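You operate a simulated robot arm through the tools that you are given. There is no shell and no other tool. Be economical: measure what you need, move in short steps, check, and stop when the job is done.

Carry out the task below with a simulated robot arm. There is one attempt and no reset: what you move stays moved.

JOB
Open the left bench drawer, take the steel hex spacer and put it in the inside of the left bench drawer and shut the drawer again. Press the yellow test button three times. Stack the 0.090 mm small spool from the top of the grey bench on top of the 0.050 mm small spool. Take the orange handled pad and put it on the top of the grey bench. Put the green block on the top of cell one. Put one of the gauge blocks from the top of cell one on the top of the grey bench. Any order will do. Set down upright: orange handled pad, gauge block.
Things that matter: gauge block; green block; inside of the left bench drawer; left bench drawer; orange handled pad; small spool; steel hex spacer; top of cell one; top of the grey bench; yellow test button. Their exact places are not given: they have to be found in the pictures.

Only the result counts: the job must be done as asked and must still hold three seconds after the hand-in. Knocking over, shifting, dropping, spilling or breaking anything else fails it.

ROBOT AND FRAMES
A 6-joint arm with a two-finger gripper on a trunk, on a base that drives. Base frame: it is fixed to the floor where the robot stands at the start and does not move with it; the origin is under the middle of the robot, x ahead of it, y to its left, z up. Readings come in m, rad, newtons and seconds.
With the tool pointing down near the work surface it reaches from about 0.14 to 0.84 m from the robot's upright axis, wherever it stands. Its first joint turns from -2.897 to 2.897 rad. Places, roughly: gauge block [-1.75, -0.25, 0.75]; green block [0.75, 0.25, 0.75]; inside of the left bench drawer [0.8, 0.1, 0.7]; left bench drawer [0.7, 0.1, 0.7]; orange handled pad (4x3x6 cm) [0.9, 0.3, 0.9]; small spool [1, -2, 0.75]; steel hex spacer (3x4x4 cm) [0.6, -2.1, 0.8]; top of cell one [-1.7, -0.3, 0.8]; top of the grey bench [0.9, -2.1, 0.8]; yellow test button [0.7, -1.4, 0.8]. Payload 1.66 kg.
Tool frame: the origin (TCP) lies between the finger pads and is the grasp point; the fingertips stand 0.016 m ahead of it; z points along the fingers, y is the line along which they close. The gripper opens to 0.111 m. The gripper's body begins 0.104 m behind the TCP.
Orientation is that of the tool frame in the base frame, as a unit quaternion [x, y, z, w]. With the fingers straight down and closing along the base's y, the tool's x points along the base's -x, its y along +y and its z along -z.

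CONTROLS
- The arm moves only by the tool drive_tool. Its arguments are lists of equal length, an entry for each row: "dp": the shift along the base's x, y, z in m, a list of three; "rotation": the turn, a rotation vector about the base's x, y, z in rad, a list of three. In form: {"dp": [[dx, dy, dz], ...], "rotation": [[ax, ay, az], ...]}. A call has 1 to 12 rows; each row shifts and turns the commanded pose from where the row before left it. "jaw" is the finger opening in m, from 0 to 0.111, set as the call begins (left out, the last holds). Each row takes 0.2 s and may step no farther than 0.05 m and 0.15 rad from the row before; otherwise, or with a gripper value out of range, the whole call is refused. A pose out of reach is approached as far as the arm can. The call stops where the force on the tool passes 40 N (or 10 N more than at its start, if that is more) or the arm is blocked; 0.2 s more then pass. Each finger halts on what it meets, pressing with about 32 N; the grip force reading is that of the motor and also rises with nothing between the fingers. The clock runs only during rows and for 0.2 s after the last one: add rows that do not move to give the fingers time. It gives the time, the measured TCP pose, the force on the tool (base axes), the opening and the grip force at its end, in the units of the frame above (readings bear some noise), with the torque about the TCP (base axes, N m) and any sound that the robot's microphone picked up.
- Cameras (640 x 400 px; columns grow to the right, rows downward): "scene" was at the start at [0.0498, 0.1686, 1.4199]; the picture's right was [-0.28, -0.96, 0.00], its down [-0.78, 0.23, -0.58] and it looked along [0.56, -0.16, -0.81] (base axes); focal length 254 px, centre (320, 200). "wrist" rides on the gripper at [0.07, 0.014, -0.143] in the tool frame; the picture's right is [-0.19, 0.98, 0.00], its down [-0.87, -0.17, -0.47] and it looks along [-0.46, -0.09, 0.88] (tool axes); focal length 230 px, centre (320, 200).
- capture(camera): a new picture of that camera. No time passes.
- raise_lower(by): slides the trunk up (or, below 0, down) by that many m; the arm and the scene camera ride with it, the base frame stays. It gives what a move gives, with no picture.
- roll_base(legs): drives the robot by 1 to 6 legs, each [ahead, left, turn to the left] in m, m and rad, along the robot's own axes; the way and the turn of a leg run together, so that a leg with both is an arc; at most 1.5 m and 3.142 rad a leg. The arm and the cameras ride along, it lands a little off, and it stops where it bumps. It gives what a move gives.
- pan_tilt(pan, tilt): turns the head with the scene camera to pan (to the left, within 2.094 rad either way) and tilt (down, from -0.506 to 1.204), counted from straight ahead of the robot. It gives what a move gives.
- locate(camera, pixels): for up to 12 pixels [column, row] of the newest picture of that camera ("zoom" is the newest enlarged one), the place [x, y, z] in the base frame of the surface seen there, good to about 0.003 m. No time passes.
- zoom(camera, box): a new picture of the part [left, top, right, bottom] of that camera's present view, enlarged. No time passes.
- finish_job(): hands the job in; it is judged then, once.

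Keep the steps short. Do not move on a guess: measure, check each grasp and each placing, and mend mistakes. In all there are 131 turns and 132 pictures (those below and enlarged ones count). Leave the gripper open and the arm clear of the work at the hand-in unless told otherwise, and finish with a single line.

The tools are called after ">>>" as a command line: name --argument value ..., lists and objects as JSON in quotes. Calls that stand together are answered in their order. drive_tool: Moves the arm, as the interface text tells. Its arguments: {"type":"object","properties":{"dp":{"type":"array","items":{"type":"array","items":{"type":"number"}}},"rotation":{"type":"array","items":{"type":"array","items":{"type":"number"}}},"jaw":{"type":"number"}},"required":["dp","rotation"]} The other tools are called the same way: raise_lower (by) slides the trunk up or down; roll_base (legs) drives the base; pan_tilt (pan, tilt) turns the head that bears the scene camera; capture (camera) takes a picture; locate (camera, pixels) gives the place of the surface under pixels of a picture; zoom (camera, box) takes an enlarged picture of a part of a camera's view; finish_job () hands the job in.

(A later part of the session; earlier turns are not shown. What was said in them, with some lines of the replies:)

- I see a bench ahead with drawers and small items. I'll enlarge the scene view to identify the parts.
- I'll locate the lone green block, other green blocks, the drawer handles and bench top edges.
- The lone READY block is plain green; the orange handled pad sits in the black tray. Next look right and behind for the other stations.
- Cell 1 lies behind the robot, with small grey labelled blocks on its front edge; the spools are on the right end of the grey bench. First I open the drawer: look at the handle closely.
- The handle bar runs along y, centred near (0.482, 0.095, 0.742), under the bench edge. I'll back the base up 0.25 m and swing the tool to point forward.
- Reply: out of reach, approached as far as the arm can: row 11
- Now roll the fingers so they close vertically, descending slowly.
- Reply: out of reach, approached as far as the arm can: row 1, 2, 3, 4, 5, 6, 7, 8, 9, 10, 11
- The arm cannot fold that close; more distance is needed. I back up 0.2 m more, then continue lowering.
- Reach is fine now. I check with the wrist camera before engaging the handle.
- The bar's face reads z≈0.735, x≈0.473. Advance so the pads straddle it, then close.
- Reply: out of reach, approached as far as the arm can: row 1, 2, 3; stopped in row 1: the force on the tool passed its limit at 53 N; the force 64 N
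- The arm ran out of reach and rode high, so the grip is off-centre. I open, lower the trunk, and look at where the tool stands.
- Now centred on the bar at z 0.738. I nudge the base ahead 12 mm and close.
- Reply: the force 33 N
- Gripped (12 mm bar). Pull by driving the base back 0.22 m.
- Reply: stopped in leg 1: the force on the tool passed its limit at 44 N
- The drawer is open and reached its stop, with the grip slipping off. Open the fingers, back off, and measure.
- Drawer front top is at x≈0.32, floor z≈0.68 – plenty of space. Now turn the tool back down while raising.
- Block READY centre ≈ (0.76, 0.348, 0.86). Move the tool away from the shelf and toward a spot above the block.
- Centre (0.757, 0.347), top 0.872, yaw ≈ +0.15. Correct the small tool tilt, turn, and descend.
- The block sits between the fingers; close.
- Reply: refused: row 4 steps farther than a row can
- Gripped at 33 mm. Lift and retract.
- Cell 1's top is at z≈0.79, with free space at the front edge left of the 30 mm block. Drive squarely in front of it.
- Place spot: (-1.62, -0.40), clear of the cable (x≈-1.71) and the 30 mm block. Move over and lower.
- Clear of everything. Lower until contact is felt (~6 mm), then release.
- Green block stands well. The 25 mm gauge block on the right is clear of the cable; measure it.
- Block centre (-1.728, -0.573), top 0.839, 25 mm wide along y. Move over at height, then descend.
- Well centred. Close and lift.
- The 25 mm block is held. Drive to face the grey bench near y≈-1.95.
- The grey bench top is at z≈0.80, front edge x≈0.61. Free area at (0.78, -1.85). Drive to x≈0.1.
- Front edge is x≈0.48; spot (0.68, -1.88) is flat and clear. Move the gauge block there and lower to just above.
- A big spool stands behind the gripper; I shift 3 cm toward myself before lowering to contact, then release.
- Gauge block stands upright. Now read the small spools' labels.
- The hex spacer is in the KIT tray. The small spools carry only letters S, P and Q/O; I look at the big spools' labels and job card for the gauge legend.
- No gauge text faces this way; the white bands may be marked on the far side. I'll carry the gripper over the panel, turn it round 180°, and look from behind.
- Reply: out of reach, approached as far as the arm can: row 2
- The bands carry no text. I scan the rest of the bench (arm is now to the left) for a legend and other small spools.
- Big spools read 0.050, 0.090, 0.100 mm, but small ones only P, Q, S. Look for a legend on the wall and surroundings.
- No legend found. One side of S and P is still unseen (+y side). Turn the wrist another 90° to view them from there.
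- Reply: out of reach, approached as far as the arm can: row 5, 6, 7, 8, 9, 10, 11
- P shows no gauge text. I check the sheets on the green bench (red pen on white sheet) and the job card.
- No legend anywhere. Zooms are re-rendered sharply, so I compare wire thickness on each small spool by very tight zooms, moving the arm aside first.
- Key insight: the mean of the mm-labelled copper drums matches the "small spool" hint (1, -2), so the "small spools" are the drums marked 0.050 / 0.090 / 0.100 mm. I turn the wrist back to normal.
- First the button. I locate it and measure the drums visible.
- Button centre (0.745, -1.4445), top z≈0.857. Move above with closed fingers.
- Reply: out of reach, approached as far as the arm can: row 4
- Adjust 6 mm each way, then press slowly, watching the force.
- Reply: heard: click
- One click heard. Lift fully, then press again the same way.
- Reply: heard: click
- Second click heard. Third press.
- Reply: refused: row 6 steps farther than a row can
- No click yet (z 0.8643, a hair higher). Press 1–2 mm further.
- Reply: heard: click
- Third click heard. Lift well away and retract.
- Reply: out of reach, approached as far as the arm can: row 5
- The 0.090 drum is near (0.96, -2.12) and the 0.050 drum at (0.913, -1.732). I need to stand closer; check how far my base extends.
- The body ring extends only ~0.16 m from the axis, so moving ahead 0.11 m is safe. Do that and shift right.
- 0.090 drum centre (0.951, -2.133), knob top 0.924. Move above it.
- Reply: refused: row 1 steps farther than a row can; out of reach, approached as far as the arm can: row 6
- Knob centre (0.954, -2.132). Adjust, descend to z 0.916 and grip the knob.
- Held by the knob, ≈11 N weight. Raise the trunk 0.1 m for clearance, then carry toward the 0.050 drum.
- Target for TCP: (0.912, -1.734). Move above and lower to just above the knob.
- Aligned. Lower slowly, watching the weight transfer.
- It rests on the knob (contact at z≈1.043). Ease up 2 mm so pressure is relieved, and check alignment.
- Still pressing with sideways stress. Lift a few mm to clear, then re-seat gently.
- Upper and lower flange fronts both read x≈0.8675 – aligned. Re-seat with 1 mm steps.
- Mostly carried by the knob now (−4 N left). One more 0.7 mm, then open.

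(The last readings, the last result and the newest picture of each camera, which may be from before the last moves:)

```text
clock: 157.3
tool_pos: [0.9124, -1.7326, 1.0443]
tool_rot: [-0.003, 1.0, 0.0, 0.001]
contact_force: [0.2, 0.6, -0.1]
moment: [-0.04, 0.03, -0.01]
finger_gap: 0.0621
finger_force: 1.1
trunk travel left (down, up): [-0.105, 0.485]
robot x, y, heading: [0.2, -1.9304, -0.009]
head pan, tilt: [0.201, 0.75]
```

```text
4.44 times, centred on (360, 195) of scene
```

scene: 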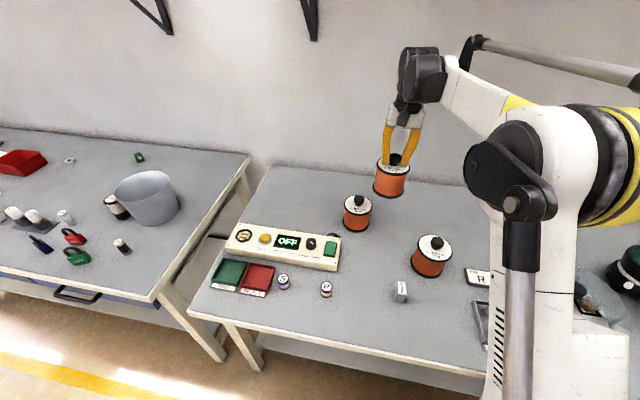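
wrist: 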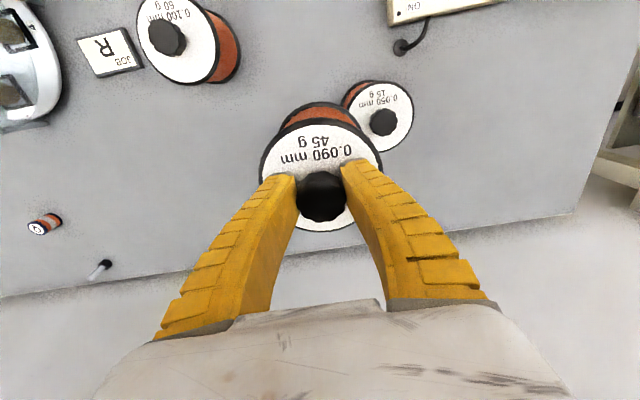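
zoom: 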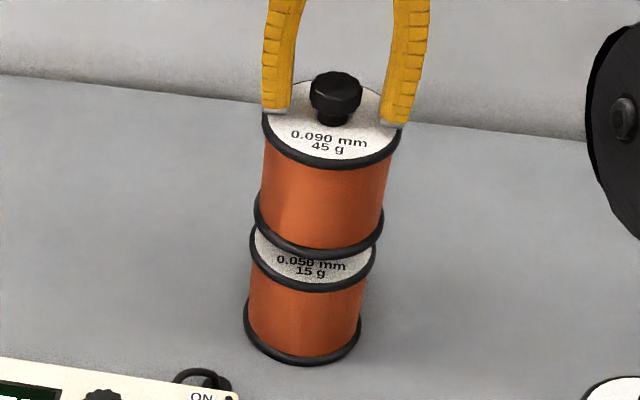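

The upper drum leaned slightly toward me after release. Wait and check whether it is stable.

>>> drive_tool --dp '[[0, 0, 0], [0, 0, 0], [0, 0, 0], [0, 0, 0], [0, 0, 0]]' --rotation '[[0, 0, 0], [0, 0, 0], [0, 0, 0], [0, 0, 0], [0, 0, 0]]'

>>> zoom --camera "scene" --box '[320, 150, 400, 240]'

>>> locate --camera "zoom" --pixels '[[315, 252], [265, 225], [375, 235], [330, 160], [280, 130], [385, 140], [336, 80], [310, 285], [318, 200]]'

```text
clock: 158.5
tool_pos: [0.9131, -1.733, 1.0445]
tool_rot: [-0.003, 1.0, 0.0, 0.001]
contact_force: [0.9, 1.2, 0.0]
moment: [-0.02, 0.02, 0.01]
finger_gap: 0.062
finger_force: 2.0
trunk travel left (down, up): [-0.105, 0.485]
robot x, y, heading: [0.2015, -1.9299, -0.008]
head pan, tilt: [0.201, 0.75]
```

```text
4.44 times, centred on (360, 195) of scene
```

zoom: 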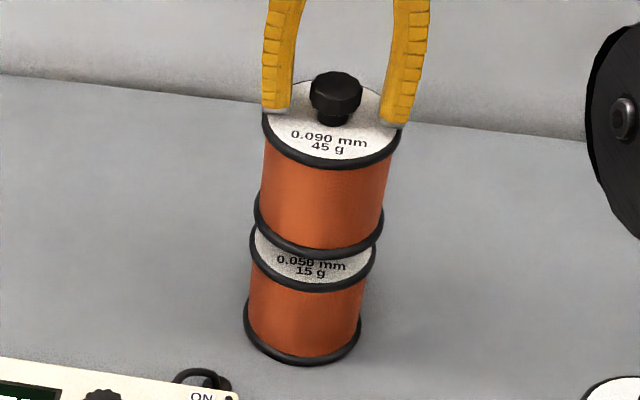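

```text
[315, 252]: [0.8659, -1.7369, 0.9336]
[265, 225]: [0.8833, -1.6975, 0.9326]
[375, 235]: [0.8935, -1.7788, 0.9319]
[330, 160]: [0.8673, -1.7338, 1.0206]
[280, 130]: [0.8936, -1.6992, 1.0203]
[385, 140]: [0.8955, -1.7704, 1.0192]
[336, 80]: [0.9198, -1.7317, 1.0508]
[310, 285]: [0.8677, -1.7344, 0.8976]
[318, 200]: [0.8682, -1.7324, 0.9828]
```

Stable and upright (side readings x≈0.867 throughout). Raise the trunk straight up to clear, then retract.

>>> raise_lower --by 0.09

>>> drive_tool --dp '[[-0.045, 0, 0], [-0.045, 0, 0], [-0.045, 0, 0], [-0.045, -0.02, 0], [-0.04, -0.03, 0], [-0.03, -0.04, 0], [0, -0.05, 0], [0, -0.05, 0], [0, -0.05, 0], [0, -0.05, 0], [0, -0.05, 0], [0, -0.05, 0]]' --rotation '[[0, 0, 0], [0, 0, 0], [0, 0, 0], [0, 0, 0], [0, 0, 0], [0, 0, 0], [0, 0, 0], [0, 0, 0], [0, 0, 0], [0, 0, 0], [0, 0, 0], [0, 0, 0]]'

>>> raise_lower --by -0.17

>>> capture --camera "wrist"

```text
clock: 159.7
tool_pos: [0.9138, -1.7343, 1.1345]
tool_rot: [-0.002, 1.0, -0.001, 0.001]
contact_force: [-0.3, -0.7, 0.0]
moment: [0.0, 0.0, -0.01]
finger_gap: 0.0621
finger_force: 1.9
trunk travel left (down, up): [-0.195, 0.395]
robot x, y, heading: [0.1973, -1.9273, -0.008]
head pan, tilt: [0.201, 0.75]
```

```text
clock: 162.3
tool_pos: [0.6627, -2.1243, 1.1345]
tool_rot: [-0.002, 1.0, 0.0, 0.001]
contact_force: [-0.1, -0.9, -0.5]
moment: [0.0, 0.0, -0.02]
finger_gap: 0.0621
finger_force: 1.4
trunk travel left (down, up): [-0.195, 0.395]
robot x, y, heading: [0.1987, -1.9317, -0.002]
head pan, tilt: [0.201, 0.75]
```

```text
clock: 164.2
tool_pos: [0.6623, -2.1226, 0.9647]
tool_rot: [-0.002, 1.0, 0.0, 0.0]
contact_force: [0.0, 0.9, 0.3]
moment: [0.0, 0.02, -0.01]
finger_gap: 0.0622
finger_force: 2.0
trunk travel left (down, up): [-0.025, 0.565]
robot x, y, heading: [0.1983, -1.9316, -0.005]
head pan, tilt: [0.201, 0.75]
```

```text
30 pictures are left
```

wrist: 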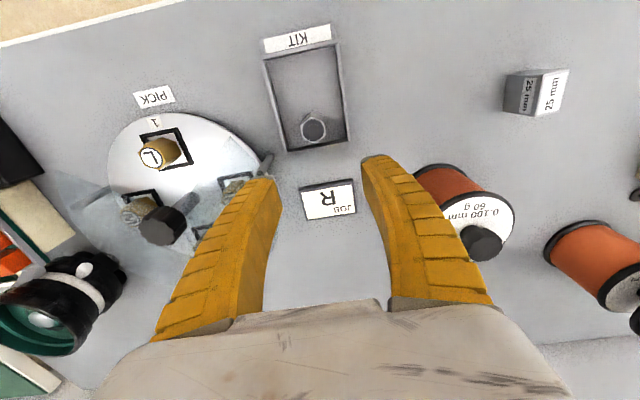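

Now the hex spacer in the KIT tray: measure it and the tray walls.

>>> zoom --camera "wrist" --box '[255, 30, 365, 160]'

>>> locate --camera "zoom" --pixels '[[297, 303], [260, 300], [335, 298], [297, 330], [297, 270], [205, 368], [395, 345], [140, 80], [350, 60], [230, 200], [240, 320], [350, 320]]'

```text
3.08 times, centred on (310, 95) of wrist
```

zoom: 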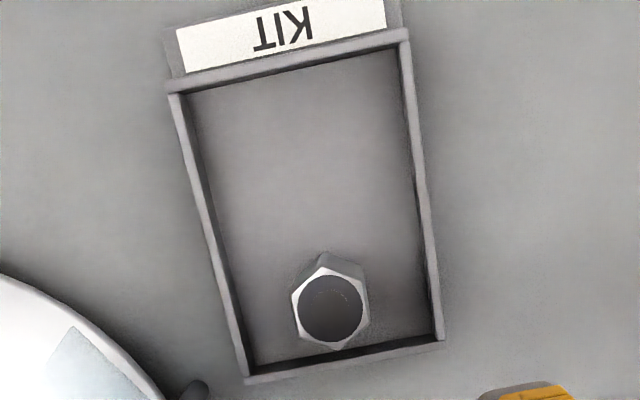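

```text
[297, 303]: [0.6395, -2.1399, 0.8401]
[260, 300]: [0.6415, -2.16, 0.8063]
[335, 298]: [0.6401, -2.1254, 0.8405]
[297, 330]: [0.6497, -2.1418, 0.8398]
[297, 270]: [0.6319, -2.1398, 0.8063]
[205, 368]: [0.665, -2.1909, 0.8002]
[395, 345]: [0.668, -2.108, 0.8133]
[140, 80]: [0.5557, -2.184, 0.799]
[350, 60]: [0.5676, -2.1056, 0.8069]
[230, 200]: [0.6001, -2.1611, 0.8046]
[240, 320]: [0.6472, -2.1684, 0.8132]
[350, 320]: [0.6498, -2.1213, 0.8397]
```

Hex centre ≈ (0.643, -2.127), top 0.840, tray walls only to 0.813, yaw ≈ -0.17. Grip the upper part, above the walls.

>>> drive_tool --dp '[[-0.019, -0.004, 0], [0, 0, -0.03], [0, 0, -0.04], [0, 0, -0.035], [0, 0, -0.015]]' --rotation '[[0, 0, -0.12], [0, 0, -0.05], [0, 0, 0], [0, 0, 0], [0, 0, 0]]' --jaw 0.052

>>> capture --camera "wrist"

```text
clock: 165.4
tool_pos: [0.6445, -2.1286, 0.8456]
tool_rot: [0.083, 0.997, 0.0, 0.001]
contact_force: [0.0, 0.3, -0.1]
moment: [0.01, 0.02, 0.01]
finger_gap: 0.0541
finger_force: 1.4
trunk travel left (down, up): [-0.025, 0.565]
robot x, y, heading: [0.1992, -1.9286, -0.007]
head pan, tilt: [0.201, 0.75]
```

```text
28 pictures are left
```

wrist: 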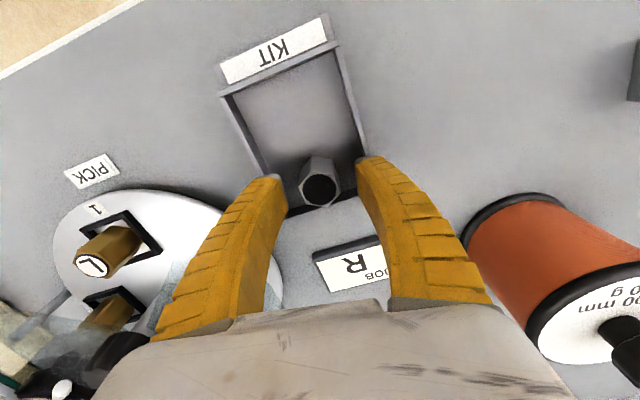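

The tray is actually aligned with my former yaw; turn back +0.15, then lower and close.

>>> drive_tool --dp '[[0, 0, 0], [0, 0, 0], [0, 0, -0.013]]' --rotation '[[0, 0, 0.1], [0, 0, 0.06], [0, 0, 0]]'

>>> drive_tool --dp '[[0, 0, 0], [0, 0, 0], [0, 0, 0]]' --rotation '[[0, 0, 0], [0, 0, 0], [0, 0, 0]]' --jaw 0.0

>>> drive_tool --dp '[[0, 0, 0.02], [0, 0, 0.03], [0, 0, 0.05], [0, 0, 0.05]]' --rotation '[[0, 0, 0], [0, 0, 0], [0, 0, 0], [0, 0, 0]]'

>>> capture --camera "wrist"

```text
clock: 166.3
tool_pos: [0.6436, -2.127, 0.8346]
tool_rot: [0.002, 1.0, 0.0, -0.001]
contact_force: [0.6, 1.2, 12.2]
moment: [0.06, 0.03, 0.0]
finger_gap: 0.0262
finger_force: 34.0
trunk travel left (down, up): [-0.025, 0.565]
robot x, y, heading: [0.2034, -1.9272, -0.009]
head pan, tilt: [0.201, 0.75]
stopped in row 3: the force on the tool passed its limit at 46 N (the readings are from after the stop); the commanded pose is now the measured one
```

```text
clock: 167.1
tool_pos: [0.6429, -2.126, 0.8351]
tool_rot: [0.002, 1.0, 0.0, 0.001]
contact_force: [2.2, -1.6, 13.3]
moment: [-0.01, -0.09, -0.02]
finger_gap: 0.0253
finger_force: 31.6
trunk travel left (down, up): [-0.025, 0.565]
robot x, y, heading: [0.1992, -1.9275, -0.006]
head pan, tilt: [0.201, 0.75]
```

```text
clock: 168.1
tool_pos: [0.6453, -2.125, 0.9837]
tool_rot: [0.002, 1.0, 0.0, -0.001]
contact_force: [0.0, 0.3, -2.0]
moment: [-0.01, 0.01, 0.03]
finger_gap: 0.0209
finger_force: 31.8
trunk travel left (down, up): [-0.025, 0.565]
robot x, y, heading: [0.1997, -1.9285, -0.005]
head pan, tilt: [0.201, 0.75]
```

```text
27 pictures are left
```

wrist: 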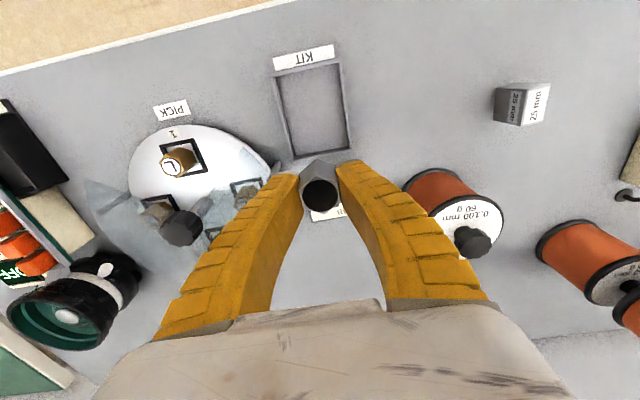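

Hex spacer held. Retract and drive back to the open drawer.

>>> drive_tool --dp '[[0, 0.03, 0.04], [-0.03, 0.04, 0.0], [-0.03, 0.04, 0], [0, 0.045, 0], [0, 0.045, 0]]' --rotation '[[0, 0, 0], [0, 0, 0], [0, 0, 0], [0, 0, 0], [0, 0, 0]]'

>>> roll_base --legs '[[-0.7, 0, 0], [0, 1.0, 0], [0, 1.03, 0], [0.3, 0, 0]]'

>>> pan_tilt --pan 0.0 --tilt 0.95

>>> capture --camera "scene"

```text
clock: 169.3
tool_pos: [0.5845, -1.9291, 1.0237]
tool_rot: [0.003, 1.0, -0.001, -0.001]
contact_force: [0.3, -0.1, -1.5]
moment: [0.02, 0.01, 0.0]
finger_gap: 0.021
finger_force: 32.0
trunk travel left (down, up): [-0.025, 0.565]
robot x, y, heading: [0.1976, -1.9284, -0.011]
head pan, tilt: [0.201, 0.75]
```

```text
clock: 184.6
tool_pos: [0.2062, 0.1472, 1.0237]
tool_rot: [-0.004, 1.0, 0.0, 0.0]
contact_force: [0.4, -0.2, -0.4]
moment: [-0.01, 0.03, -0.04]
finger_gap: 0.0212
finger_force: 32.0
trunk travel left (down, up): [-0.025, 0.565]
robot x, y, heading: [-0.1777, 0.1409, 0.006]
head pan, tilt: [0.201, 0.75]
```

```text
clock: 185.3
tool_pos: [0.2073, 0.1455, 1.023]
tool_rot: [-0.004, 1.0, 0.0, 0.0]
contact_force: [-0.3, -1.1, -1.2]
moment: [0.0, 0.0, 0.0]
finger_gap: 0.021
finger_force: 31.8
trunk travel left (down, up): [-0.025, 0.565]
robot x, y, heading: [-0.182, 0.1393, 0.007]
head pan, tilt: [0.0, 0.949]
```

```text
26 pictures are left
```

scene: 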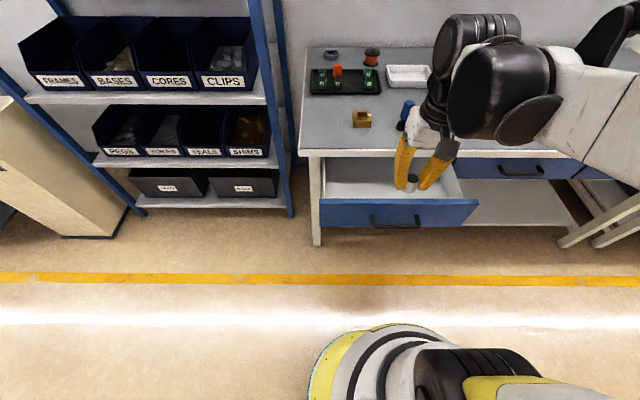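

>>> locate --camera "scene" --pixels '[[350, 200], [440, 200], [350, 193], [350, 172], [350, 155], [396, 216], [330, 190]]'

```text
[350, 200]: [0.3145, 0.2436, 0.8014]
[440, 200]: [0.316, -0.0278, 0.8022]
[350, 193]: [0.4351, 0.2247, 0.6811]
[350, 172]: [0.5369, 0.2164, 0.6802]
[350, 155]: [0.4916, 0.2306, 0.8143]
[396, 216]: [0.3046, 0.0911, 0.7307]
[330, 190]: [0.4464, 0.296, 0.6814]
```

Drawer unchanged: front top x≈0.315, floor z 0.681. Move above (0.405, 0.13) and lower in.

>>> drive_tool --dp '[[0.045, -0.004, 0], [0.045, -0.004, 0], [0.045, -0.004, 0], [0.045, -0.003, 0], [0.018, 0, -0.03], [0, 0, -0.045], [0, 0, -0.045], [0, 0, -0.045], [0, 0, -0.045], [0, 0, -0.045], [0, 0, -0.035]]' --rotation '[[0, 0, 0], [0, 0, 0], [0, 0, 0], [0, 0, 0], [0, 0, 0], [0, 0, 0], [0, 0, 0], [0, 0, 0], [0, 0, 0], [0, 0, 0], [0, 0, 0]]'

>>> capture --camera "wrist"

```text
clock: 187.7
tool_pos: [0.4062, 0.1304, 0.732]
tool_rot: [-0.004, 1.0, 0.0, 0.0]
contact_force: [1.0, -0.1, -1.7]
moment: [0.03, -0.02, -0.01]
finger_gap: 0.0209
finger_force: 32.1
trunk travel left (down, up): [-0.025, 0.565]
robot x, y, heading: [-0.1793, 0.1384, 0.003]
head pan, tilt: [0.0, 0.949]
```

```text
25 pictures are left
```

wrist: 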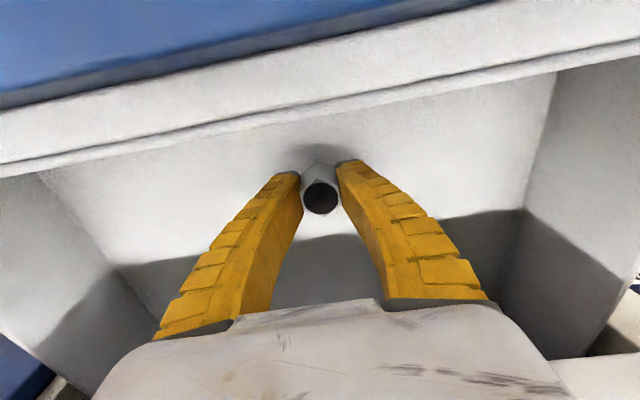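

Inside the drawer, clear of walls. Lower in small steps until contact.

>>> drive_tool --dp '[[0, 0, -0.008], [0, 0, -0.005], [0, 0, -0.003], [0, 0, -0.002]]' --rotation '[[0, 0, 0], [0, 0, 0], [0, 0, 0], [0, 0, 0]]'

```text
clock: 188.7
tool_pos: [0.4055, 0.1313, 0.716]
tool_rot: [-0.004, 1.0, 0.0, 0.0]
contact_force: [-0.8, -0.2, -1.8]
moment: [-0.01, -0.04, 0.0]
finger_gap: 0.0208
finger_force: 32.0
trunk travel left (down, up): [-0.025, 0.565]
robot x, y, heading: [-0.1802, 0.1422, 0.009]
head pan, tilt: [0.0, 0.949]
```

>>> drive_tool --dp '[[0, 0, -0.002], [0, 0, -0.002], [0, 0, -0.001]]' --rotation '[[0, 0, 0], [0, 0, 0], [0, 0, 0]]'

```text
clock: 189.5
tool_pos: [0.4064, 0.1305, 0.7112]
tool_rot: [-0.005, 1.0, 0.0, 0.0]
contact_force: [1.6, -0.5, -0.8]
moment: [0.02, 0.01, 0.05]
finger_gap: 0.0209
finger_force: 32.1
trunk travel left (down, up): [-0.025, 0.565]
robot x, y, heading: [-0.178, 0.1394, 0.005]
head pan, tilt: [0.0, 0.949]
```

>>> drive_tool --dp '[[0, 0, -0.001], [0, 0, 0]]' --rotation '[[0, 0, 0], [0, 0, 0]]'

>>> drive_tool --dp '[[0, 0, 0], [0, 0, 0]]' --rotation '[[0, 0, 0], [0, 0, 0]]' --jaw 0.06

>>> drive_tool --dp '[[0, 0, 0.03], [0, 0, 0.04], [0, 0, 0.045], [0, 0, 0.045], [0, 0, 0.045], [-0.03, 0, 0.04], [-0.045, 0, 0], [-0.045, 0, 0], [-0.045, 0, 0]]' --rotation '[[0, 0, 0], [0, 0, 0], [0, 0, 0], [0, 0, 0], [0, 0, 0], [0, 0, 0], [0, 0, 0], [0, 0, 0], [0, 0, 0]]'

>>> capture --camera "wrist"

```text
clock: 190.1
tool_pos: [0.4054, 0.1303, 0.7111]
tool_rot: [-0.004, 1.0, 0.0, 0.002]
contact_force: [1.0, -0.6, 11.8]
moment: [-0.04, -0.19, 0.02]
finger_gap: 0.0214
finger_force: 32.3
trunk travel left (down, up): [-0.025, 0.565]
robot x, y, heading: [-0.181, 0.1358, 0.004]
head pan, tilt: [0.0, 0.949]
```

```text
clock: 190.7
tool_pos: [0.4057, 0.1311, 0.7095]
tool_rot: [-0.004, 1.0, -0.001, 0.0]
contact_force: [-0.5, 0.0, -0.1]
moment: [-0.01, 0.0, -0.02]
finger_gap: 0.0622
finger_force: 1.7
trunk travel left (down, up): [-0.025, 0.565]
robot x, y, heading: [-0.1763, 0.1438, 0.003]
head pan, tilt: [0.0, 0.949]
```

```text
clock: 192.7
tool_pos: [0.2411, 0.1292, 0.9527]
tool_rot: [-0.005, 1.0, 0.0, 0.0]
contact_force: [0.6, -0.3, -0.3]
moment: [0.01, 0.02, 0.0]
finger_gap: 0.062
finger_force: 1.7
trunk travel left (down, up): [-0.025, 0.565]
robot x, y, heading: [-0.1776, 0.1429, 0.008]
head pan, tilt: [0.0, 0.949]
```

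```text
24 pictures are left
```

wrist: 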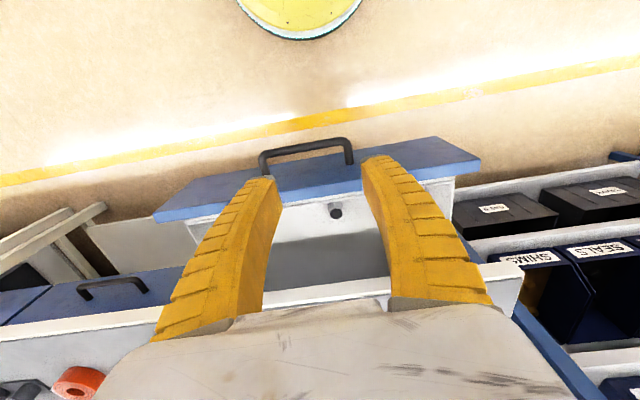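

The spacer lies in the drawer. Now close it: back up 0.1 m, close the fingers, tilt them forward 0.4 rad and go down in front of the handle.

>>> roll_base --legs '[[-0.1, 0, 0]]'

>>> drive_tool --dp '[[0.015, -0.012, 0], [0.015, -0.012, 0], [0.015, -0.012, -0.02], [0, 0, -0.04], [0, 0, -0.04], [0, 0, -0.04], [0, 0, -0.04], [0, 0, -0.035]]' --rotation '[[0, -0.14, 0], [0, -0.13, 0], [0, -0.13, 0], [0, 0, 0], [0, 0, 0], [0, 0, 0], [0, 0, 0], [0, 0, 0]]' --jaw 0.0

>>> capture --camera "scene"

```text
clock: 193.9
tool_pos: [0.1399, 0.1271, 0.9524]
tool_rot: [-0.004, 1.0, -0.001, 0.001]
contact_force: [-1.1, 0.4, 1.3]
moment: [0.02, 0.0, 0.0]
finger_gap: 0.0618
finger_force: 1.5
trunk travel left (down, up): [-0.025, 0.565]
robot x, y, heading: [-0.2797, 0.1408, 0.003]
head pan, tilt: [0.0, 0.949]
```

```text
clock: 195.7
tool_pos: [0.2067, 0.0886, 0.7872]
tool_rot: [-0.003, 0.98, 0.0, 0.197]
contact_force: [0.6, -0.3, 0.9]
moment: [0.01, 0.02, -0.03]
finger_gap: 0.0002
finger_force: 28.4
out of reach, approached as far as the arm can: row 7, 8
trunk travel left (down, up): [-0.025, 0.565]
robot x, y, heading: [-0.2799, 0.1397, 0.005]
head pan, tilt: [0.0, 0.949]
```

```text
23 pictures are left
```

scene: 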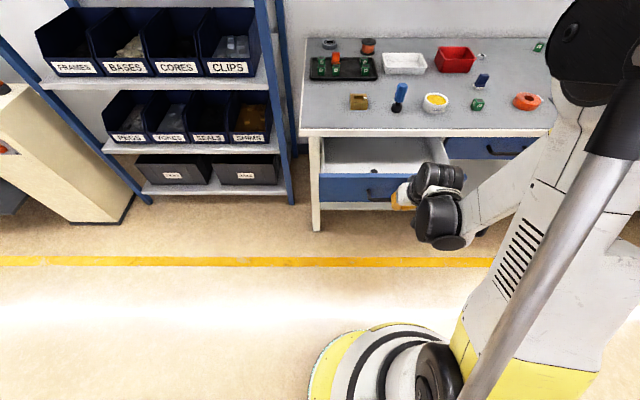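

The arm's fold limit again; back up 0.15 m more and re-extend, then lower.

>>> roll_base --legs '[[-0.17, 0, 0]]'

>>> drive_tool --dp '[[0.045, 0.002, 0], [0.045, 0.002, 0], [0.045, 0.001, 0], [0.025, 0, -0.02], [0, 0, -0.02], [0, 0, -0.012]]' --rotation '[[0, 0, 0], [0, 0, 0], [0, 0, 0], [0, 0, 0], [0, 0, 0], [0, 0, 0]]'

>>> capture --camera "wrist"

```text
clock: 197.1
tool_pos: [0.0361, 0.0887, 0.7879]
tool_rot: [-0.004, 0.98, 0.0, 0.199]
contact_force: [-0.5, 0.3, 0.1]
moment: [-0.04, -0.04, -0.03]
finger_gap: 0.0002
finger_force: 28.3
trunk travel left (down, up): [-0.025, 0.565]
robot x, y, heading: [-0.4495, 0.1409, 0.005]
head pan, tilt: [0.0, 0.949]
```

```text
clock: 198.5
tool_pos: [0.1957, 0.0923, 0.7364]
tool_rot: [-0.004, 0.98, -0.001, 0.198]
contact_force: [-0.4, -0.4, -0.3]
moment: [0.02, -0.02, -0.01]
finger_gap: 0.0001
finger_force: 28.2
trunk travel left (down, up): [-0.025, 0.565]
robot x, y, heading: [-0.4495, 0.136, 0.003]
head pan, tilt: [0.0, 0.949]
```

```text
22 pictures are left
```

wrist: 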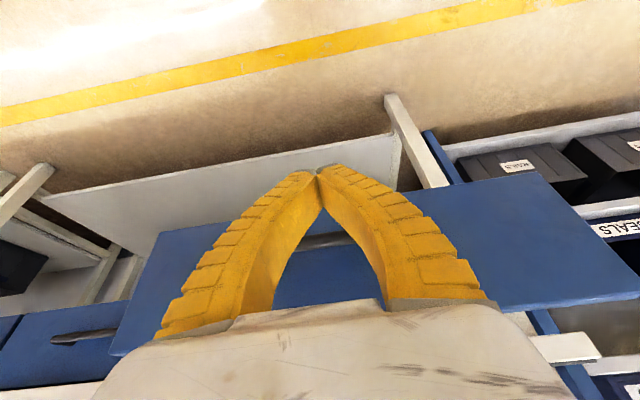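

Push the handle by driving the base forward.

>>> roll_base --legs '[[0.24, 0, 0]]'

>>> roll_base --legs '[[0.025, 0, 0]]'

>>> capture --camera "scene"

```text
clock: 200.3
tool_pos: [0.4302, 0.0988, 0.7356]
tool_rot: [-0.007, 0.98, 0.001, 0.198]
contact_force: [0.2, -0.6, 0.0]
moment: [0.0, 0.02, -0.01]
finger_gap: 0.0
finger_force: 28.6
trunk travel left (down, up): [-0.025, 0.565]
robot x, y, heading: [-0.2171, 0.1404, 0.014]
head pan, tilt: [0.0, 0.949]
```

```text
clock: 201.1
tool_pos: [0.4549, 0.0982, 0.7362]
tool_rot: [-0.007, 0.98, 0.0, 0.199]
contact_force: [0.5, 0.2, 0.0]
moment: [0.01, -0.03, 0.01]
finger_gap: 0.0
finger_force: 28.9
trunk travel left (down, up): [-0.025, 0.565]
robot x, y, heading: [-0.1911, 0.141, 0.008]
head pan, tilt: [0.0, 0.949]
```

```text
21 pictures are left
```

scene: 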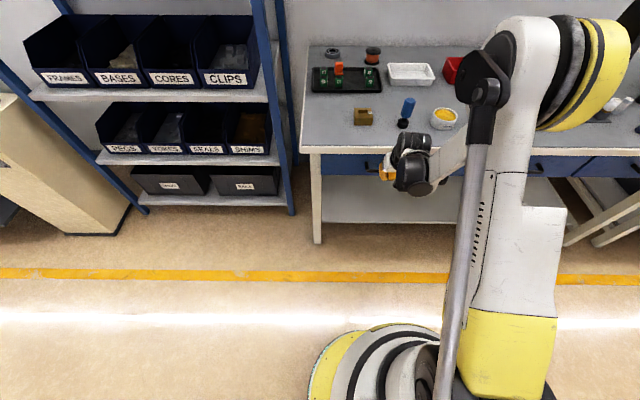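

Nearly shut. Push on in 4 mm arm steps until it resists.

>>> drive_tool --dp '[[0.004, 0, 0], [0.004, 0, 0], [0.004, 0, 0], [0.004, 0, 0], [0.004, 0, 0], [0.003, 0, 0]]' --rotation '[[0, 0, 0], [0, 0, 0], [0, 0, 0], [0, 0, 0], [0, 0, 0], [0, 0, 0]]'

>>> locate --camera "scene" --pixels '[[340, 163], [350, 168], [330, 165], [540, 165], [340, 152]]'

```text
clock: 201.8
tool_pos: [0.4582, 0.0977, 0.7345]
tool_rot: [-0.007, 0.981, 0.001, 0.194]
contact_force: [-11.3, 1.3, -0.3]
moment: [0.01, 0.01, -0.01]
finger_gap: 0.0056
finger_force: 28.7
trunk travel left (down, up): [-0.025, 0.565]
robot x, y, heading: [-0.189, 0.1424, 0.009]
head pan, tilt: [0.0, 0.949]
stopped in row 3: the force on the tool passed its limit at 45 N (the readings are from after the stop); the commanded pose is now the measured one
```

```text
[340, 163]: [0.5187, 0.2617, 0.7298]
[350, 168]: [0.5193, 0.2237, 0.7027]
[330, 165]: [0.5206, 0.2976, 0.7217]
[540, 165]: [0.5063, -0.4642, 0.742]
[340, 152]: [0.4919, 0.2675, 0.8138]
```

The drawer front reads x≈0.5195, same as originally: shut. Back off, raise, untilt, and drive toward the tray.

>>> roll_base --legs '[[-0.2, 0, 0]]'

>>> drive_tool --dp '[[0, 0, 0.04], [0, 0, 0.045], [0, 0, 0.045], [-0.01, 0, 0.045], [-0.01, 0, 0.045], [-0.01, 0, 0.045], [-0.02, 0, 0.045], [-0.03, 0, 0.02], [-0.03, 0, 0.01]]' --rotation '[[0, 0, 0], [0, 0, 0], [0, 0.13, 0], [0, 0.13, 0], [0, 0.135, 0], [0, 0, 0], [0, 0, 0], [0, 0, 0], [0, 0, 0]]' --jaw 0.07

>>> roll_base --legs '[[0, 0.12, 0], [0.55, 0, 0]]'

>>> capture --camera "wrist"

```text
clock: 203.3
tool_pos: [0.2598, 0.093, 0.7349]
tool_rot: [-0.006, 0.981, 0.001, 0.194]
contact_force: [1.2, -0.4, 0.8]
moment: [-0.03, 0.0, -0.02]
finger_gap: 0.0001
finger_force: 28.7
trunk travel left (down, up): [-0.025, 0.565]
robot x, y, heading: [-0.391, 0.1392, 0.007]
head pan, tilt: [0.0, 0.949]
```

```text
clock: 205.3
tool_pos: [0.1499, 0.0922, 1.0745]
tool_rot: [-0.006, 1.0, 0.001, -0.001]
contact_force: [-0.5, 0.6, 0.5]
moment: [-0.02, 0.02, -0.06]
finger_gap: 0.0719
finger_force: 1.4
trunk travel left (down, up): [-0.025, 0.565]
robot x, y, heading: [-0.3921, 0.1405, 0.008]
head pan, tilt: [0.0, 0.949]
```

```text
clock: 209.4
tool_pos: [0.7001, 0.2151, 1.0739]
tool_rot: [-0.004, 1.0, 0.001, -0.001]
contact_force: [0.0, -0.3, -0.2]
moment: [-0.02, -0.02, 0.01]
finger_gap: 0.0717
finger_force: 1.0
trunk travel left (down, up): [-0.025, 0.565]
robot x, y, heading: [0.1587, 0.264, 0.003]
head pan, tilt: [0.0, 0.949]
```

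```text
20 pictures are left
```

wrist: 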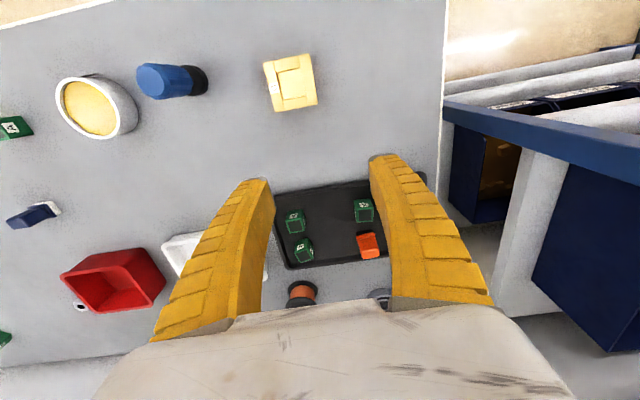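

>>> drive_tool --dp '[[0.045, 0.016, 0], [0.045, 0.016, -0.01], [0.045, 0.016, -0.01], [0.02, 0.0, -0.02]]' --rotation '[[0, 0, 0], [0, 0, 0], [0, 0, 0], [0, 0, 0]]'

>>> zoom --camera "wrist" --box '[250, 130, 390, 230]'

```text
clock: 210.4
tool_pos: [0.8562, 0.2629, 1.0328]
tool_rot: [-0.004, 1.0, 0.001, -0.001]
contact_force: [-0.4, -0.1, 0.4]
moment: [0.01, 0.04, -0.01]
finger_gap: 0.0717
finger_force: 1.4
trunk travel left (down, up): [-0.025, 0.565]
robot x, y, heading: [0.1593, 0.2648, 0.007]
head pan, tilt: [0.0, 0.949]
```

```text
4.00 times, centred on (320, 180) of wrist
```

zoom: 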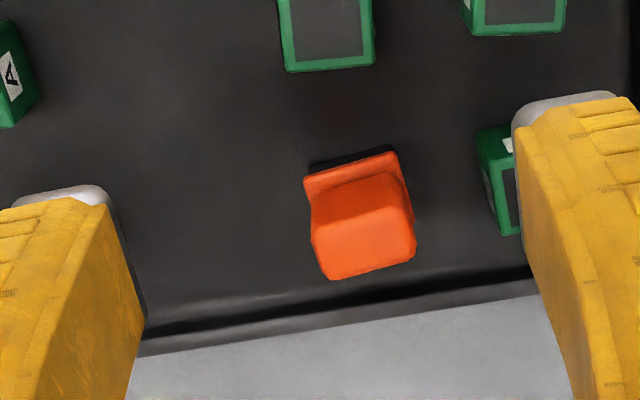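

>>> locate --camera "zoom" --pixels '[[365, 240], [320, 235], [408, 215], [335, 272], [408, 255], [345, 180], [310, 185], [395, 160], [500, 190], [480, 150], [300, 60], [370, 60]]'

```text
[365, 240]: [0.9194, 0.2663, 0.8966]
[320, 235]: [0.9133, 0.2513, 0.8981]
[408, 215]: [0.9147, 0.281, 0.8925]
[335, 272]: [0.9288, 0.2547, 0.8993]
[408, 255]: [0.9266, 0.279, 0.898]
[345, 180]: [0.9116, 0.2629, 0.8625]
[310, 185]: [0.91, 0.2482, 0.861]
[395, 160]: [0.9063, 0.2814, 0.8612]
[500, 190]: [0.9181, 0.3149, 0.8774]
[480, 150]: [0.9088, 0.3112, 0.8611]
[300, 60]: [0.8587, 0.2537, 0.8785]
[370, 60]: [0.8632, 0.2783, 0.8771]
```

Handle centre (0.920, 0.266), top 0.898; neighbouring green block starts at y≈0.31. Use a 50 mm opening, and descend.

>>> drive_tool --dp '[[0.032, 0.001, 0], [0.032, 0.001, 0], [0, 0, -0.04], [0, 0, -0.04], [0, 0, -0.03]]' --rotation '[[0, 0, 0], [0, 0, 0], [0, 0, 0], [0, 0, 0], [0, 0, 0]]' --jaw 0.05

>>> capture --camera "wrist"

```text
clock: 211.6
tool_pos: [0.9187, 0.2643, 0.9229]
tool_rot: [-0.004, 1.0, 0.001, -0.002]
contact_force: [0.1, -0.1, -0.1]
moment: [-0.01, 0.02, -0.06]
finger_gap: 0.0522
finger_force: 1.5
trunk travel left (down, up): [-0.025, 0.565]
robot x, y, heading: [0.1592, 0.2645, 0.009]
head pan, tilt: [0.0, 0.949]
```

```text
18 pictures are left
```

wrist: 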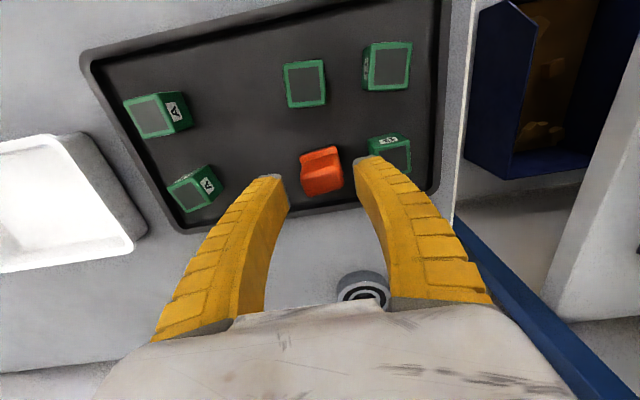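

>>> drive_tool --dp '[[0.001, 0.0015, 0], [0, 0, -0.015], [0, 0, -0.012], [0, 0, -0.008]]' --rotation '[[0, 0, 0], [0, 0, 0], [0, 0, 0], [0, 0, 0]]' --jaw 0.044

>>> drive_tool --dp '[[0, 0, 0], [0, 0, 0], [0, 0, 0]]' --rotation '[[0, 0, 0], [0, 0, 0], [0, 0, 0]]' --jaw 0.0

>>> drive_tool --dp '[[0, 0, 0.02], [0, 0, 0.03], [0, 0, 0.04], [0, 0, 0.04]]' --rotation '[[0, 0, 0], [0, 0, 0], [0, 0, 0], [0, 0, 0]]'

>>> capture --camera "wrist"

```text
clock: 212.6
tool_pos: [0.9202, 0.2664, 0.8894]
tool_rot: [-0.004, 1.0, 0.001, -0.002]
contact_force: [0.3, 1.1, 0.4]
moment: [0.0, 0.0, -0.02]
finger_gap: 0.0462
finger_force: 1.2
trunk travel left (down, up): [-0.025, 0.565]
robot x, y, heading: [0.1606, 0.2653, 0.003]
head pan, tilt: [0.0, 0.949]
```

```text
clock: 213.4
tool_pos: [0.9212, 0.2652, 0.89]
tool_rot: [-0.004, 1.0, 0.001, -0.001]
contact_force: [3.2, -0.5, 9.0]
moment: [-0.01, -0.09, 0.01]
finger_gap: 0.0296
finger_force: 31.9
trunk travel left (down, up): [-0.025, 0.565]
robot x, y, heading: [0.1571, 0.2617, 0.005]
head pan, tilt: [0.0, 0.949]
```

```text
clock: 214.4
tool_pos: [0.9218, 0.2669, 1.0194]
tool_rot: [-0.005, 1.0, 0.001, -0.001]
contact_force: [-0.5, 0.0, -1.0]
moment: [-0.01, -0.02, -0.01]
finger_gap: 0.0274
finger_force: 31.8
trunk travel left (down, up): [-0.025, 0.565]
robot x, y, heading: [0.1645, 0.2655, 0.002]
head pan, tilt: [0.0, 0.949]
```

```text
17 pictures are left
```

wrist: 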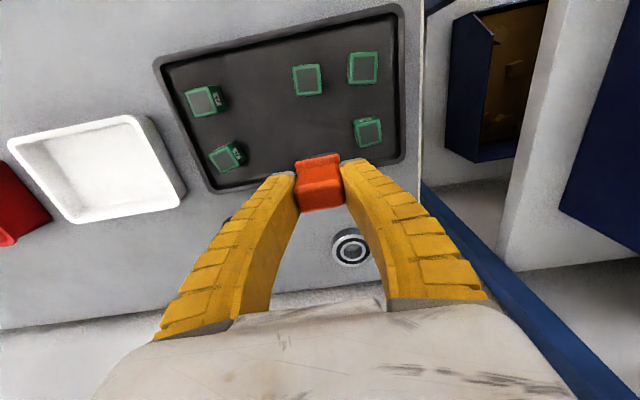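

Pad held; neighbours undisturbed. Retract and drive to the grey bench.

>>> drive_tool --dp '[[-0.045, 0, 0.01], [-0.045, 0, 0.01], [-0.045, 0, 0.0], [-0.045, 0, 0], [-0.045, 0, 0], [-0.045, 0, 0], [-0.045, 0, 0]]' --rotation '[[0, 0, 0], [0, 0, 0], [0, 0, 0], [0, 0, 0], [0, 0, 0], [0, 0, 0], [0, 0, 0]]'

>>> roll_base --legs '[[-0.6, 0, 0], [0, -1.05, 0], [0, -1.0, 0]]'

>>> pan_tilt --pan 0.0 --tilt 0.8

>>> capture --camera "scene"

```text
clock: 216.0
tool_pos: [0.6074, 0.265, 1.0388]
tool_rot: [-0.005, 1.0, 0.001, -0.002]
contact_force: [0.7, 0.0, -1.6]
moment: [-0.03, -0.03, -0.01]
finger_gap: 0.0274
finger_force: 31.7
trunk travel left (down, up): [-0.025, 0.565]
robot x, y, heading: [0.158, 0.2614, 0.0]
head pan, tilt: [0.0, 0.949]
```

```text
clock: 229.1
tool_pos: [0.0503, -1.7936, 1.0401]
tool_rot: [-0.003, 1.0, 0.001, -0.001]
contact_force: [-0.6, 1.2, -1.1]
moment: [-0.02, -0.01, -0.01]
finger_gap: 0.027
finger_force: 32.0
trunk travel left (down, up): [-0.025, 0.565]
robot x, y, heading: [-0.3952, -1.7947, 0.002]
head pan, tilt: [0.0, 0.949]
```

```text
clock: 229.8
tool_pos: [0.0521, -1.7943, 1.039]
tool_rot: [-0.004, 1.0, 0.0, -0.002]
contact_force: [0.1, 1.1, -0.4]
moment: [0.01, -0.02, 0.05]
finger_gap: 0.0272
finger_force: 31.8
trunk travel left (down, up): [-0.025, 0.565]
robot x, y, heading: [-0.3971, -1.7963, 0.008]
head pan, tilt: [0.0, 0.799]
```

```text
16 pictures are left
```

scene: 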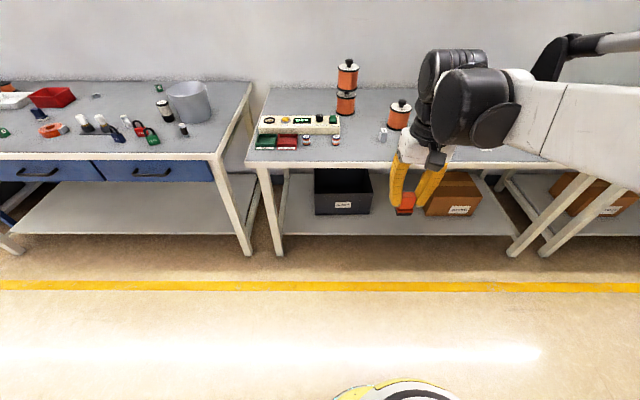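

The stack still stands. Drive ahead and measure the spot at (0.60, -1.78).

>>> roll_base --legs '[[0.45, 0, 0]]'

>>> drive_tool --dp '[[0.035, 0.005, 0], [0.035, 0.005, 0], [0.03, 0, -0.04], [0, 0, -0.045], [0, 0, -0.045]]' --rotation '[[0, 0, 0], [0, 0, 0], [0, 0, 0], [0, 0, 0], [0, 0, 0]]'

>>> capture --camera "wrist"

```text
clock: 232.5
tool_pos: [0.493, -1.7937, 1.0393]
tool_rot: [-0.002, 1.0, 0.0, -0.002]
contact_force: [-0.1, -0.8, -0.6]
moment: [0.05, 0.01, -0.01]
finger_gap: 0.0271
finger_force: 31.9
trunk travel left (down, up): [-0.025, 0.565]
robot x, y, heading: [0.0452, -1.7946, 0.002]
head pan, tilt: [0.0, 0.799]
```

```text
clock: 233.7
tool_pos: [0.5952, -1.7842, 0.9111]
tool_rot: [-0.003, 1.0, 0.002, -0.001]
contact_force: [0.4, -0.1, -0.6]
moment: [0.02, -0.01, 0.02]
finger_gap: 0.0269
finger_force: 32.0
trunk travel left (down, up): [-0.025, 0.565]
robot x, y, heading: [0.0422, -1.7956, -0.002]
head pan, tilt: [0.0, 0.799]
```

```text
15 pictures are left
```

wrist: 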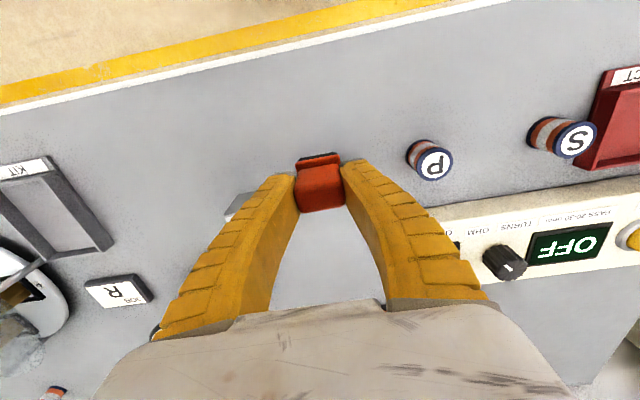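

Clear spot. Lower to ~0.857, then in small steps to contact.

>>> drive_tool --dp '[[0, 0, -0.03], [0, 0, -0.02], [0, 0, -0.004], [0, 0, 0]]' --rotation '[[0, 0, 0], [0, 0, 0], [0, 0, 0], [0, 0, 0]]'

>>> drive_tool --dp '[[0, 0, -0.002], [0, 0, -0.002], [0, 0, -0.001], [0, 0, 0]]' --rotation '[[0, 0, 0], [0, 0, 0], [0, 0, 0], [0, 0, 0]]'

```text
clock: 234.7
tool_pos: [0.5929, -1.784, 0.855]
tool_rot: [-0.003, 1.0, 0.001, -0.001]
contact_force: [-1.0, 1.1, -0.3]
moment: [0.02, 0.01, -0.04]
finger_gap: 0.0271
finger_force: 31.9
trunk travel left (down, up): [-0.025, 0.565]
robot x, y, heading: [0.0428, -1.7975, 0.003]
head pan, tilt: [0.0, 0.799]
```

```text
clock: 235.7
tool_pos: [0.5927, -1.7838, 0.8502]
tool_rot: [-0.002, 1.0, 0.001, -0.001]
contact_force: [0.4, 0.1, 0.1]
moment: [0.01, 0.0, 0.03]
finger_gap: 0.0269
finger_force: 32.3
trunk travel left (down, up): [-0.025, 0.565]
robot x, y, heading: [0.0433, -1.8003, 0.002]
head pan, tilt: [0.0, 0.799]
```

>>> drive_tool --dp '[[0, 0, -0.0015], [0, 0, -0.0015], [0, 0, 0]]' --rotation '[[0, 0, 0], [0, 0, 0], [0, 0, 0]]'

```text
clock: 236.5
tool_pos: [0.5923, -1.783, 0.8461]
tool_rot: [-0.003, 1.0, 0.001, -0.001]
contact_force: [-0.2, 0.5, 0.3]
moment: [0.01, -0.01, 0.02]
finger_gap: 0.027
finger_force: 31.7
trunk travel left (down, up): [-0.025, 0.565]
robot x, y, heading: [0.0462, -1.7924, 0.002]
head pan, tilt: [0.0, 0.799]
```

>>> drive_tool --dp '[[0, 0, -0.001], [0, 0, -0.001], [0, 0, 0]]' --rotation '[[0, 0, 0], [0, 0, 0], [0, 0, 0]]'

>>> zoom --camera "wrist" --box '[260, 120, 380, 230]'

```text
clock: 237.3
tool_pos: [0.5918, -1.7841, 0.8454]
tool_rot: [-0.002, 1.0, 0.001, -0.002]
contact_force: [2.6, 1.3, 8.7]
moment: [0.02, -0.11, -0.01]
finger_gap: 0.0291
finger_force: 31.7
trunk travel left (down, up): [-0.025, 0.565]
robot x, y, heading: [0.0456, -1.7979, -0.001]
head pan, tilt: [0.0, 0.799]
```

```text
3.64 times, centred on (320, 175) of wrist
```

zoom: 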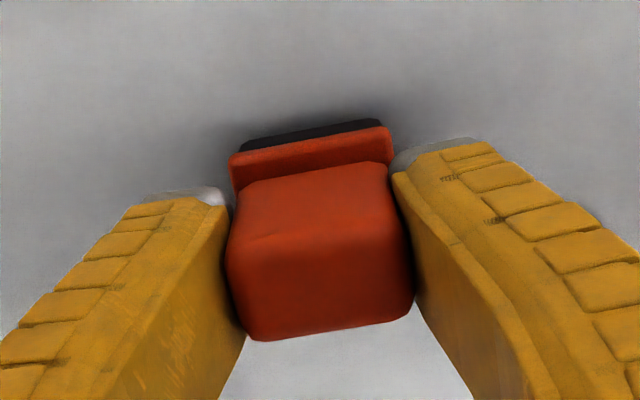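

Contact (+9 N). Release and lift straight up, then retract.

>>> drive_tool --dp '[[0, 0, 0], [0, 0, 0]]' --rotation '[[0, 0, 0], [0, 0, 0]]' --jaw 0.06

>>> drive_tool --dp '[[0, 0, 0.03], [0, 0, 0.045], [0, 0, 0.045], [0, 0, 0.045], [0, 0, 0.03]]' --rotation '[[0, 0, 0], [0, 0, 0], [0, 0, 0], [0, 0, 0], [0, 0, 0]]'

>>> roll_base --legs '[[-0.45, 0, 0]]'

>>> capture --camera "scene"

>>> zoom --camera "scene" --box '[250, 50, 450, 170]'

```text
clock: 237.9
tool_pos: [0.5928, -1.7831, 0.8462]
tool_rot: [-0.003, 1.0, 0.0, -0.002]
contact_force: [-0.2, -0.4, 0.2]
moment: [-0.01, 0.0, 0.02]
finger_gap: 0.062
finger_force: 1.4
trunk travel left (down, up): [-0.025, 0.565]
robot x, y, heading: [0.0442, -1.7936, 0.002]
head pan, tilt: [0.0, 0.799]
```

```text
clock: 239.1
tool_pos: [0.5924, -1.7825, 1.0422]
tool_rot: [-0.002, 1.0, 0.001, -0.001]
contact_force: [0.3, -0.8, 0.4]
moment: [0.02, 0.04, 0.04]
finger_gap: 0.0621
finger_force: 1.1
trunk travel left (down, up): [-0.025, 0.565]
robot x, y, heading: [0.0415, -1.7944, 0.006]
head pan, tilt: [0.0, 0.799]
```

```text
clock: 241.8
tool_pos: [0.1405, -1.7827, 1.0415]
tool_rot: [-0.004, 1.0, 0.001, -0.002]
contact_force: [0.3, 0.5, 0.0]
moment: [-0.01, 0.02, -0.02]
finger_gap: 0.0619
finger_force: 1.6
trunk travel left (down, up): [-0.025, 0.565]
robot x, y, heading: [-0.4058, -1.7955, 0.006]
head pan, tilt: [0.0, 0.799]
```

```text
13 pictures are left
```

scene: 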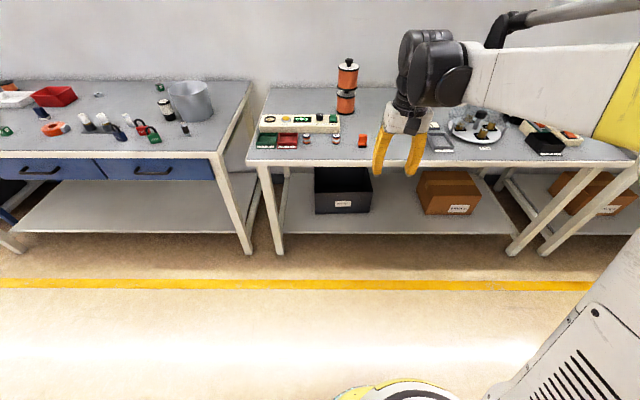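

```text
3.20 times, centred on (350, 110) of scene
```

zoom: 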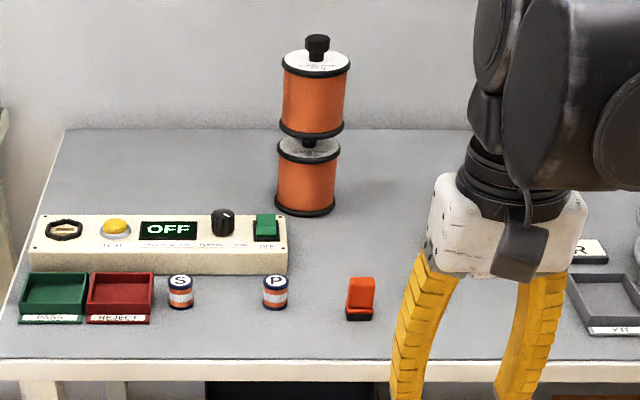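

Pad upright and stack sound. Swing the arm aside to confirm the gauge block still stands, and look at bench 1.

>>> drive_tool --dp '[[-0.02, 0.045, 0], [-0.02, 0.045, 0], [-0.02, 0.045, 0], [0, 0.045, 0], [0, 0.045, 0]]' --rotation '[[0, 0, 0], [0, 0, 0], [0, 0, 0], [0, 0, 0], [0, 0, 0]]' --jaw 0.11

>>> capture --camera "scene"

>>> zoom --camera "scene" --box '[330, 80, 470, 170]'

>>> pan_tilt --pan 1.2 --tilt 0.6

>>> capture --camera "scene"

```text
clock: 243.0
tool_pos: [0.0778, -1.5561, 1.0417]
tool_rot: [-0.004, 1.0, 0.001, -0.001]
contact_force: [-0.2, -0.4, 0.1]
moment: [0.02, -0.01, -0.01]
finger_gap: 0.1101
finger_force: 0.0
trunk travel left (down, up): [-0.025, 0.565]
robot x, y, heading: [-0.4078, -1.7984, 0.01]
head pan, tilt: [0.0, 0.799]
```

```text
11 pictures are left
```

scene: 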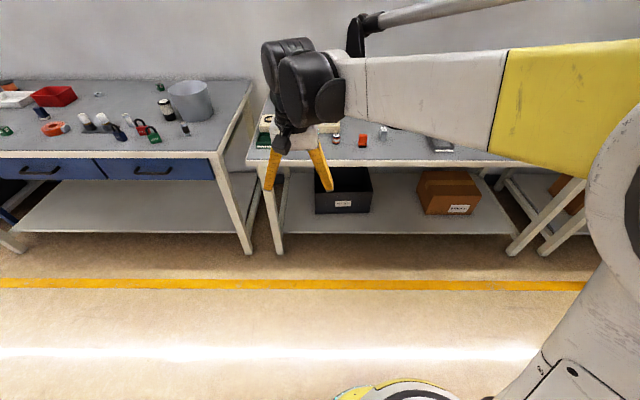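

```text
4.44 times, centred on (400, 125) of scene
```

zoom: 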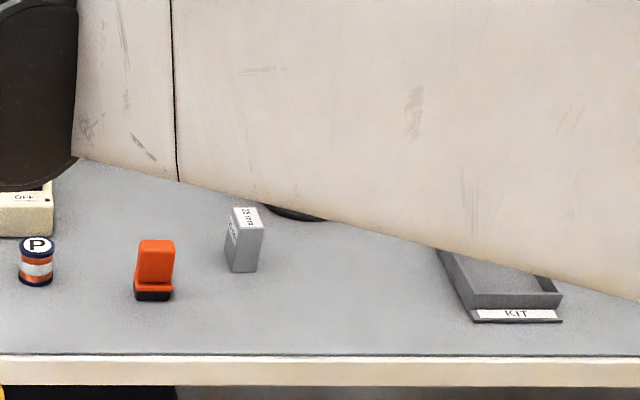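

```text
clock: 244.4
tool_pos: [0.0773, -1.5567, 1.0419]
tool_rot: [-0.004, 1.0, 0.002, -0.002]
contact_force: [-0.1, -0.2, 0.3]
moment: [0.01, -0.01, -0.02]
finger_gap: 0.1101
finger_force: 0.0
trunk travel left (down, up): [-0.025, 0.565]
robot x, y, heading: [-0.4119, -1.7943, 0.004]
head pan, tilt: [1.201, 0.6]
```

```text
9 pictures are left
```

scene: 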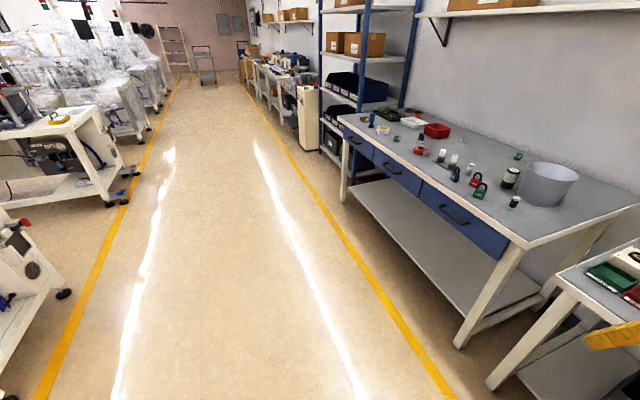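

Gauge block and pad stand upright, the stack holds, the drawer is shut flush, the button clicked three times, the green block is on cell one. Gripper is open and clear; hand in.

>>> finish_job

```text
The job is handed in.
```

The job is handed in with every item done; the one judgement call was taking the mm-labelled copper drums as the "small spools", because the spools marked S, P and Q carry no gauge.
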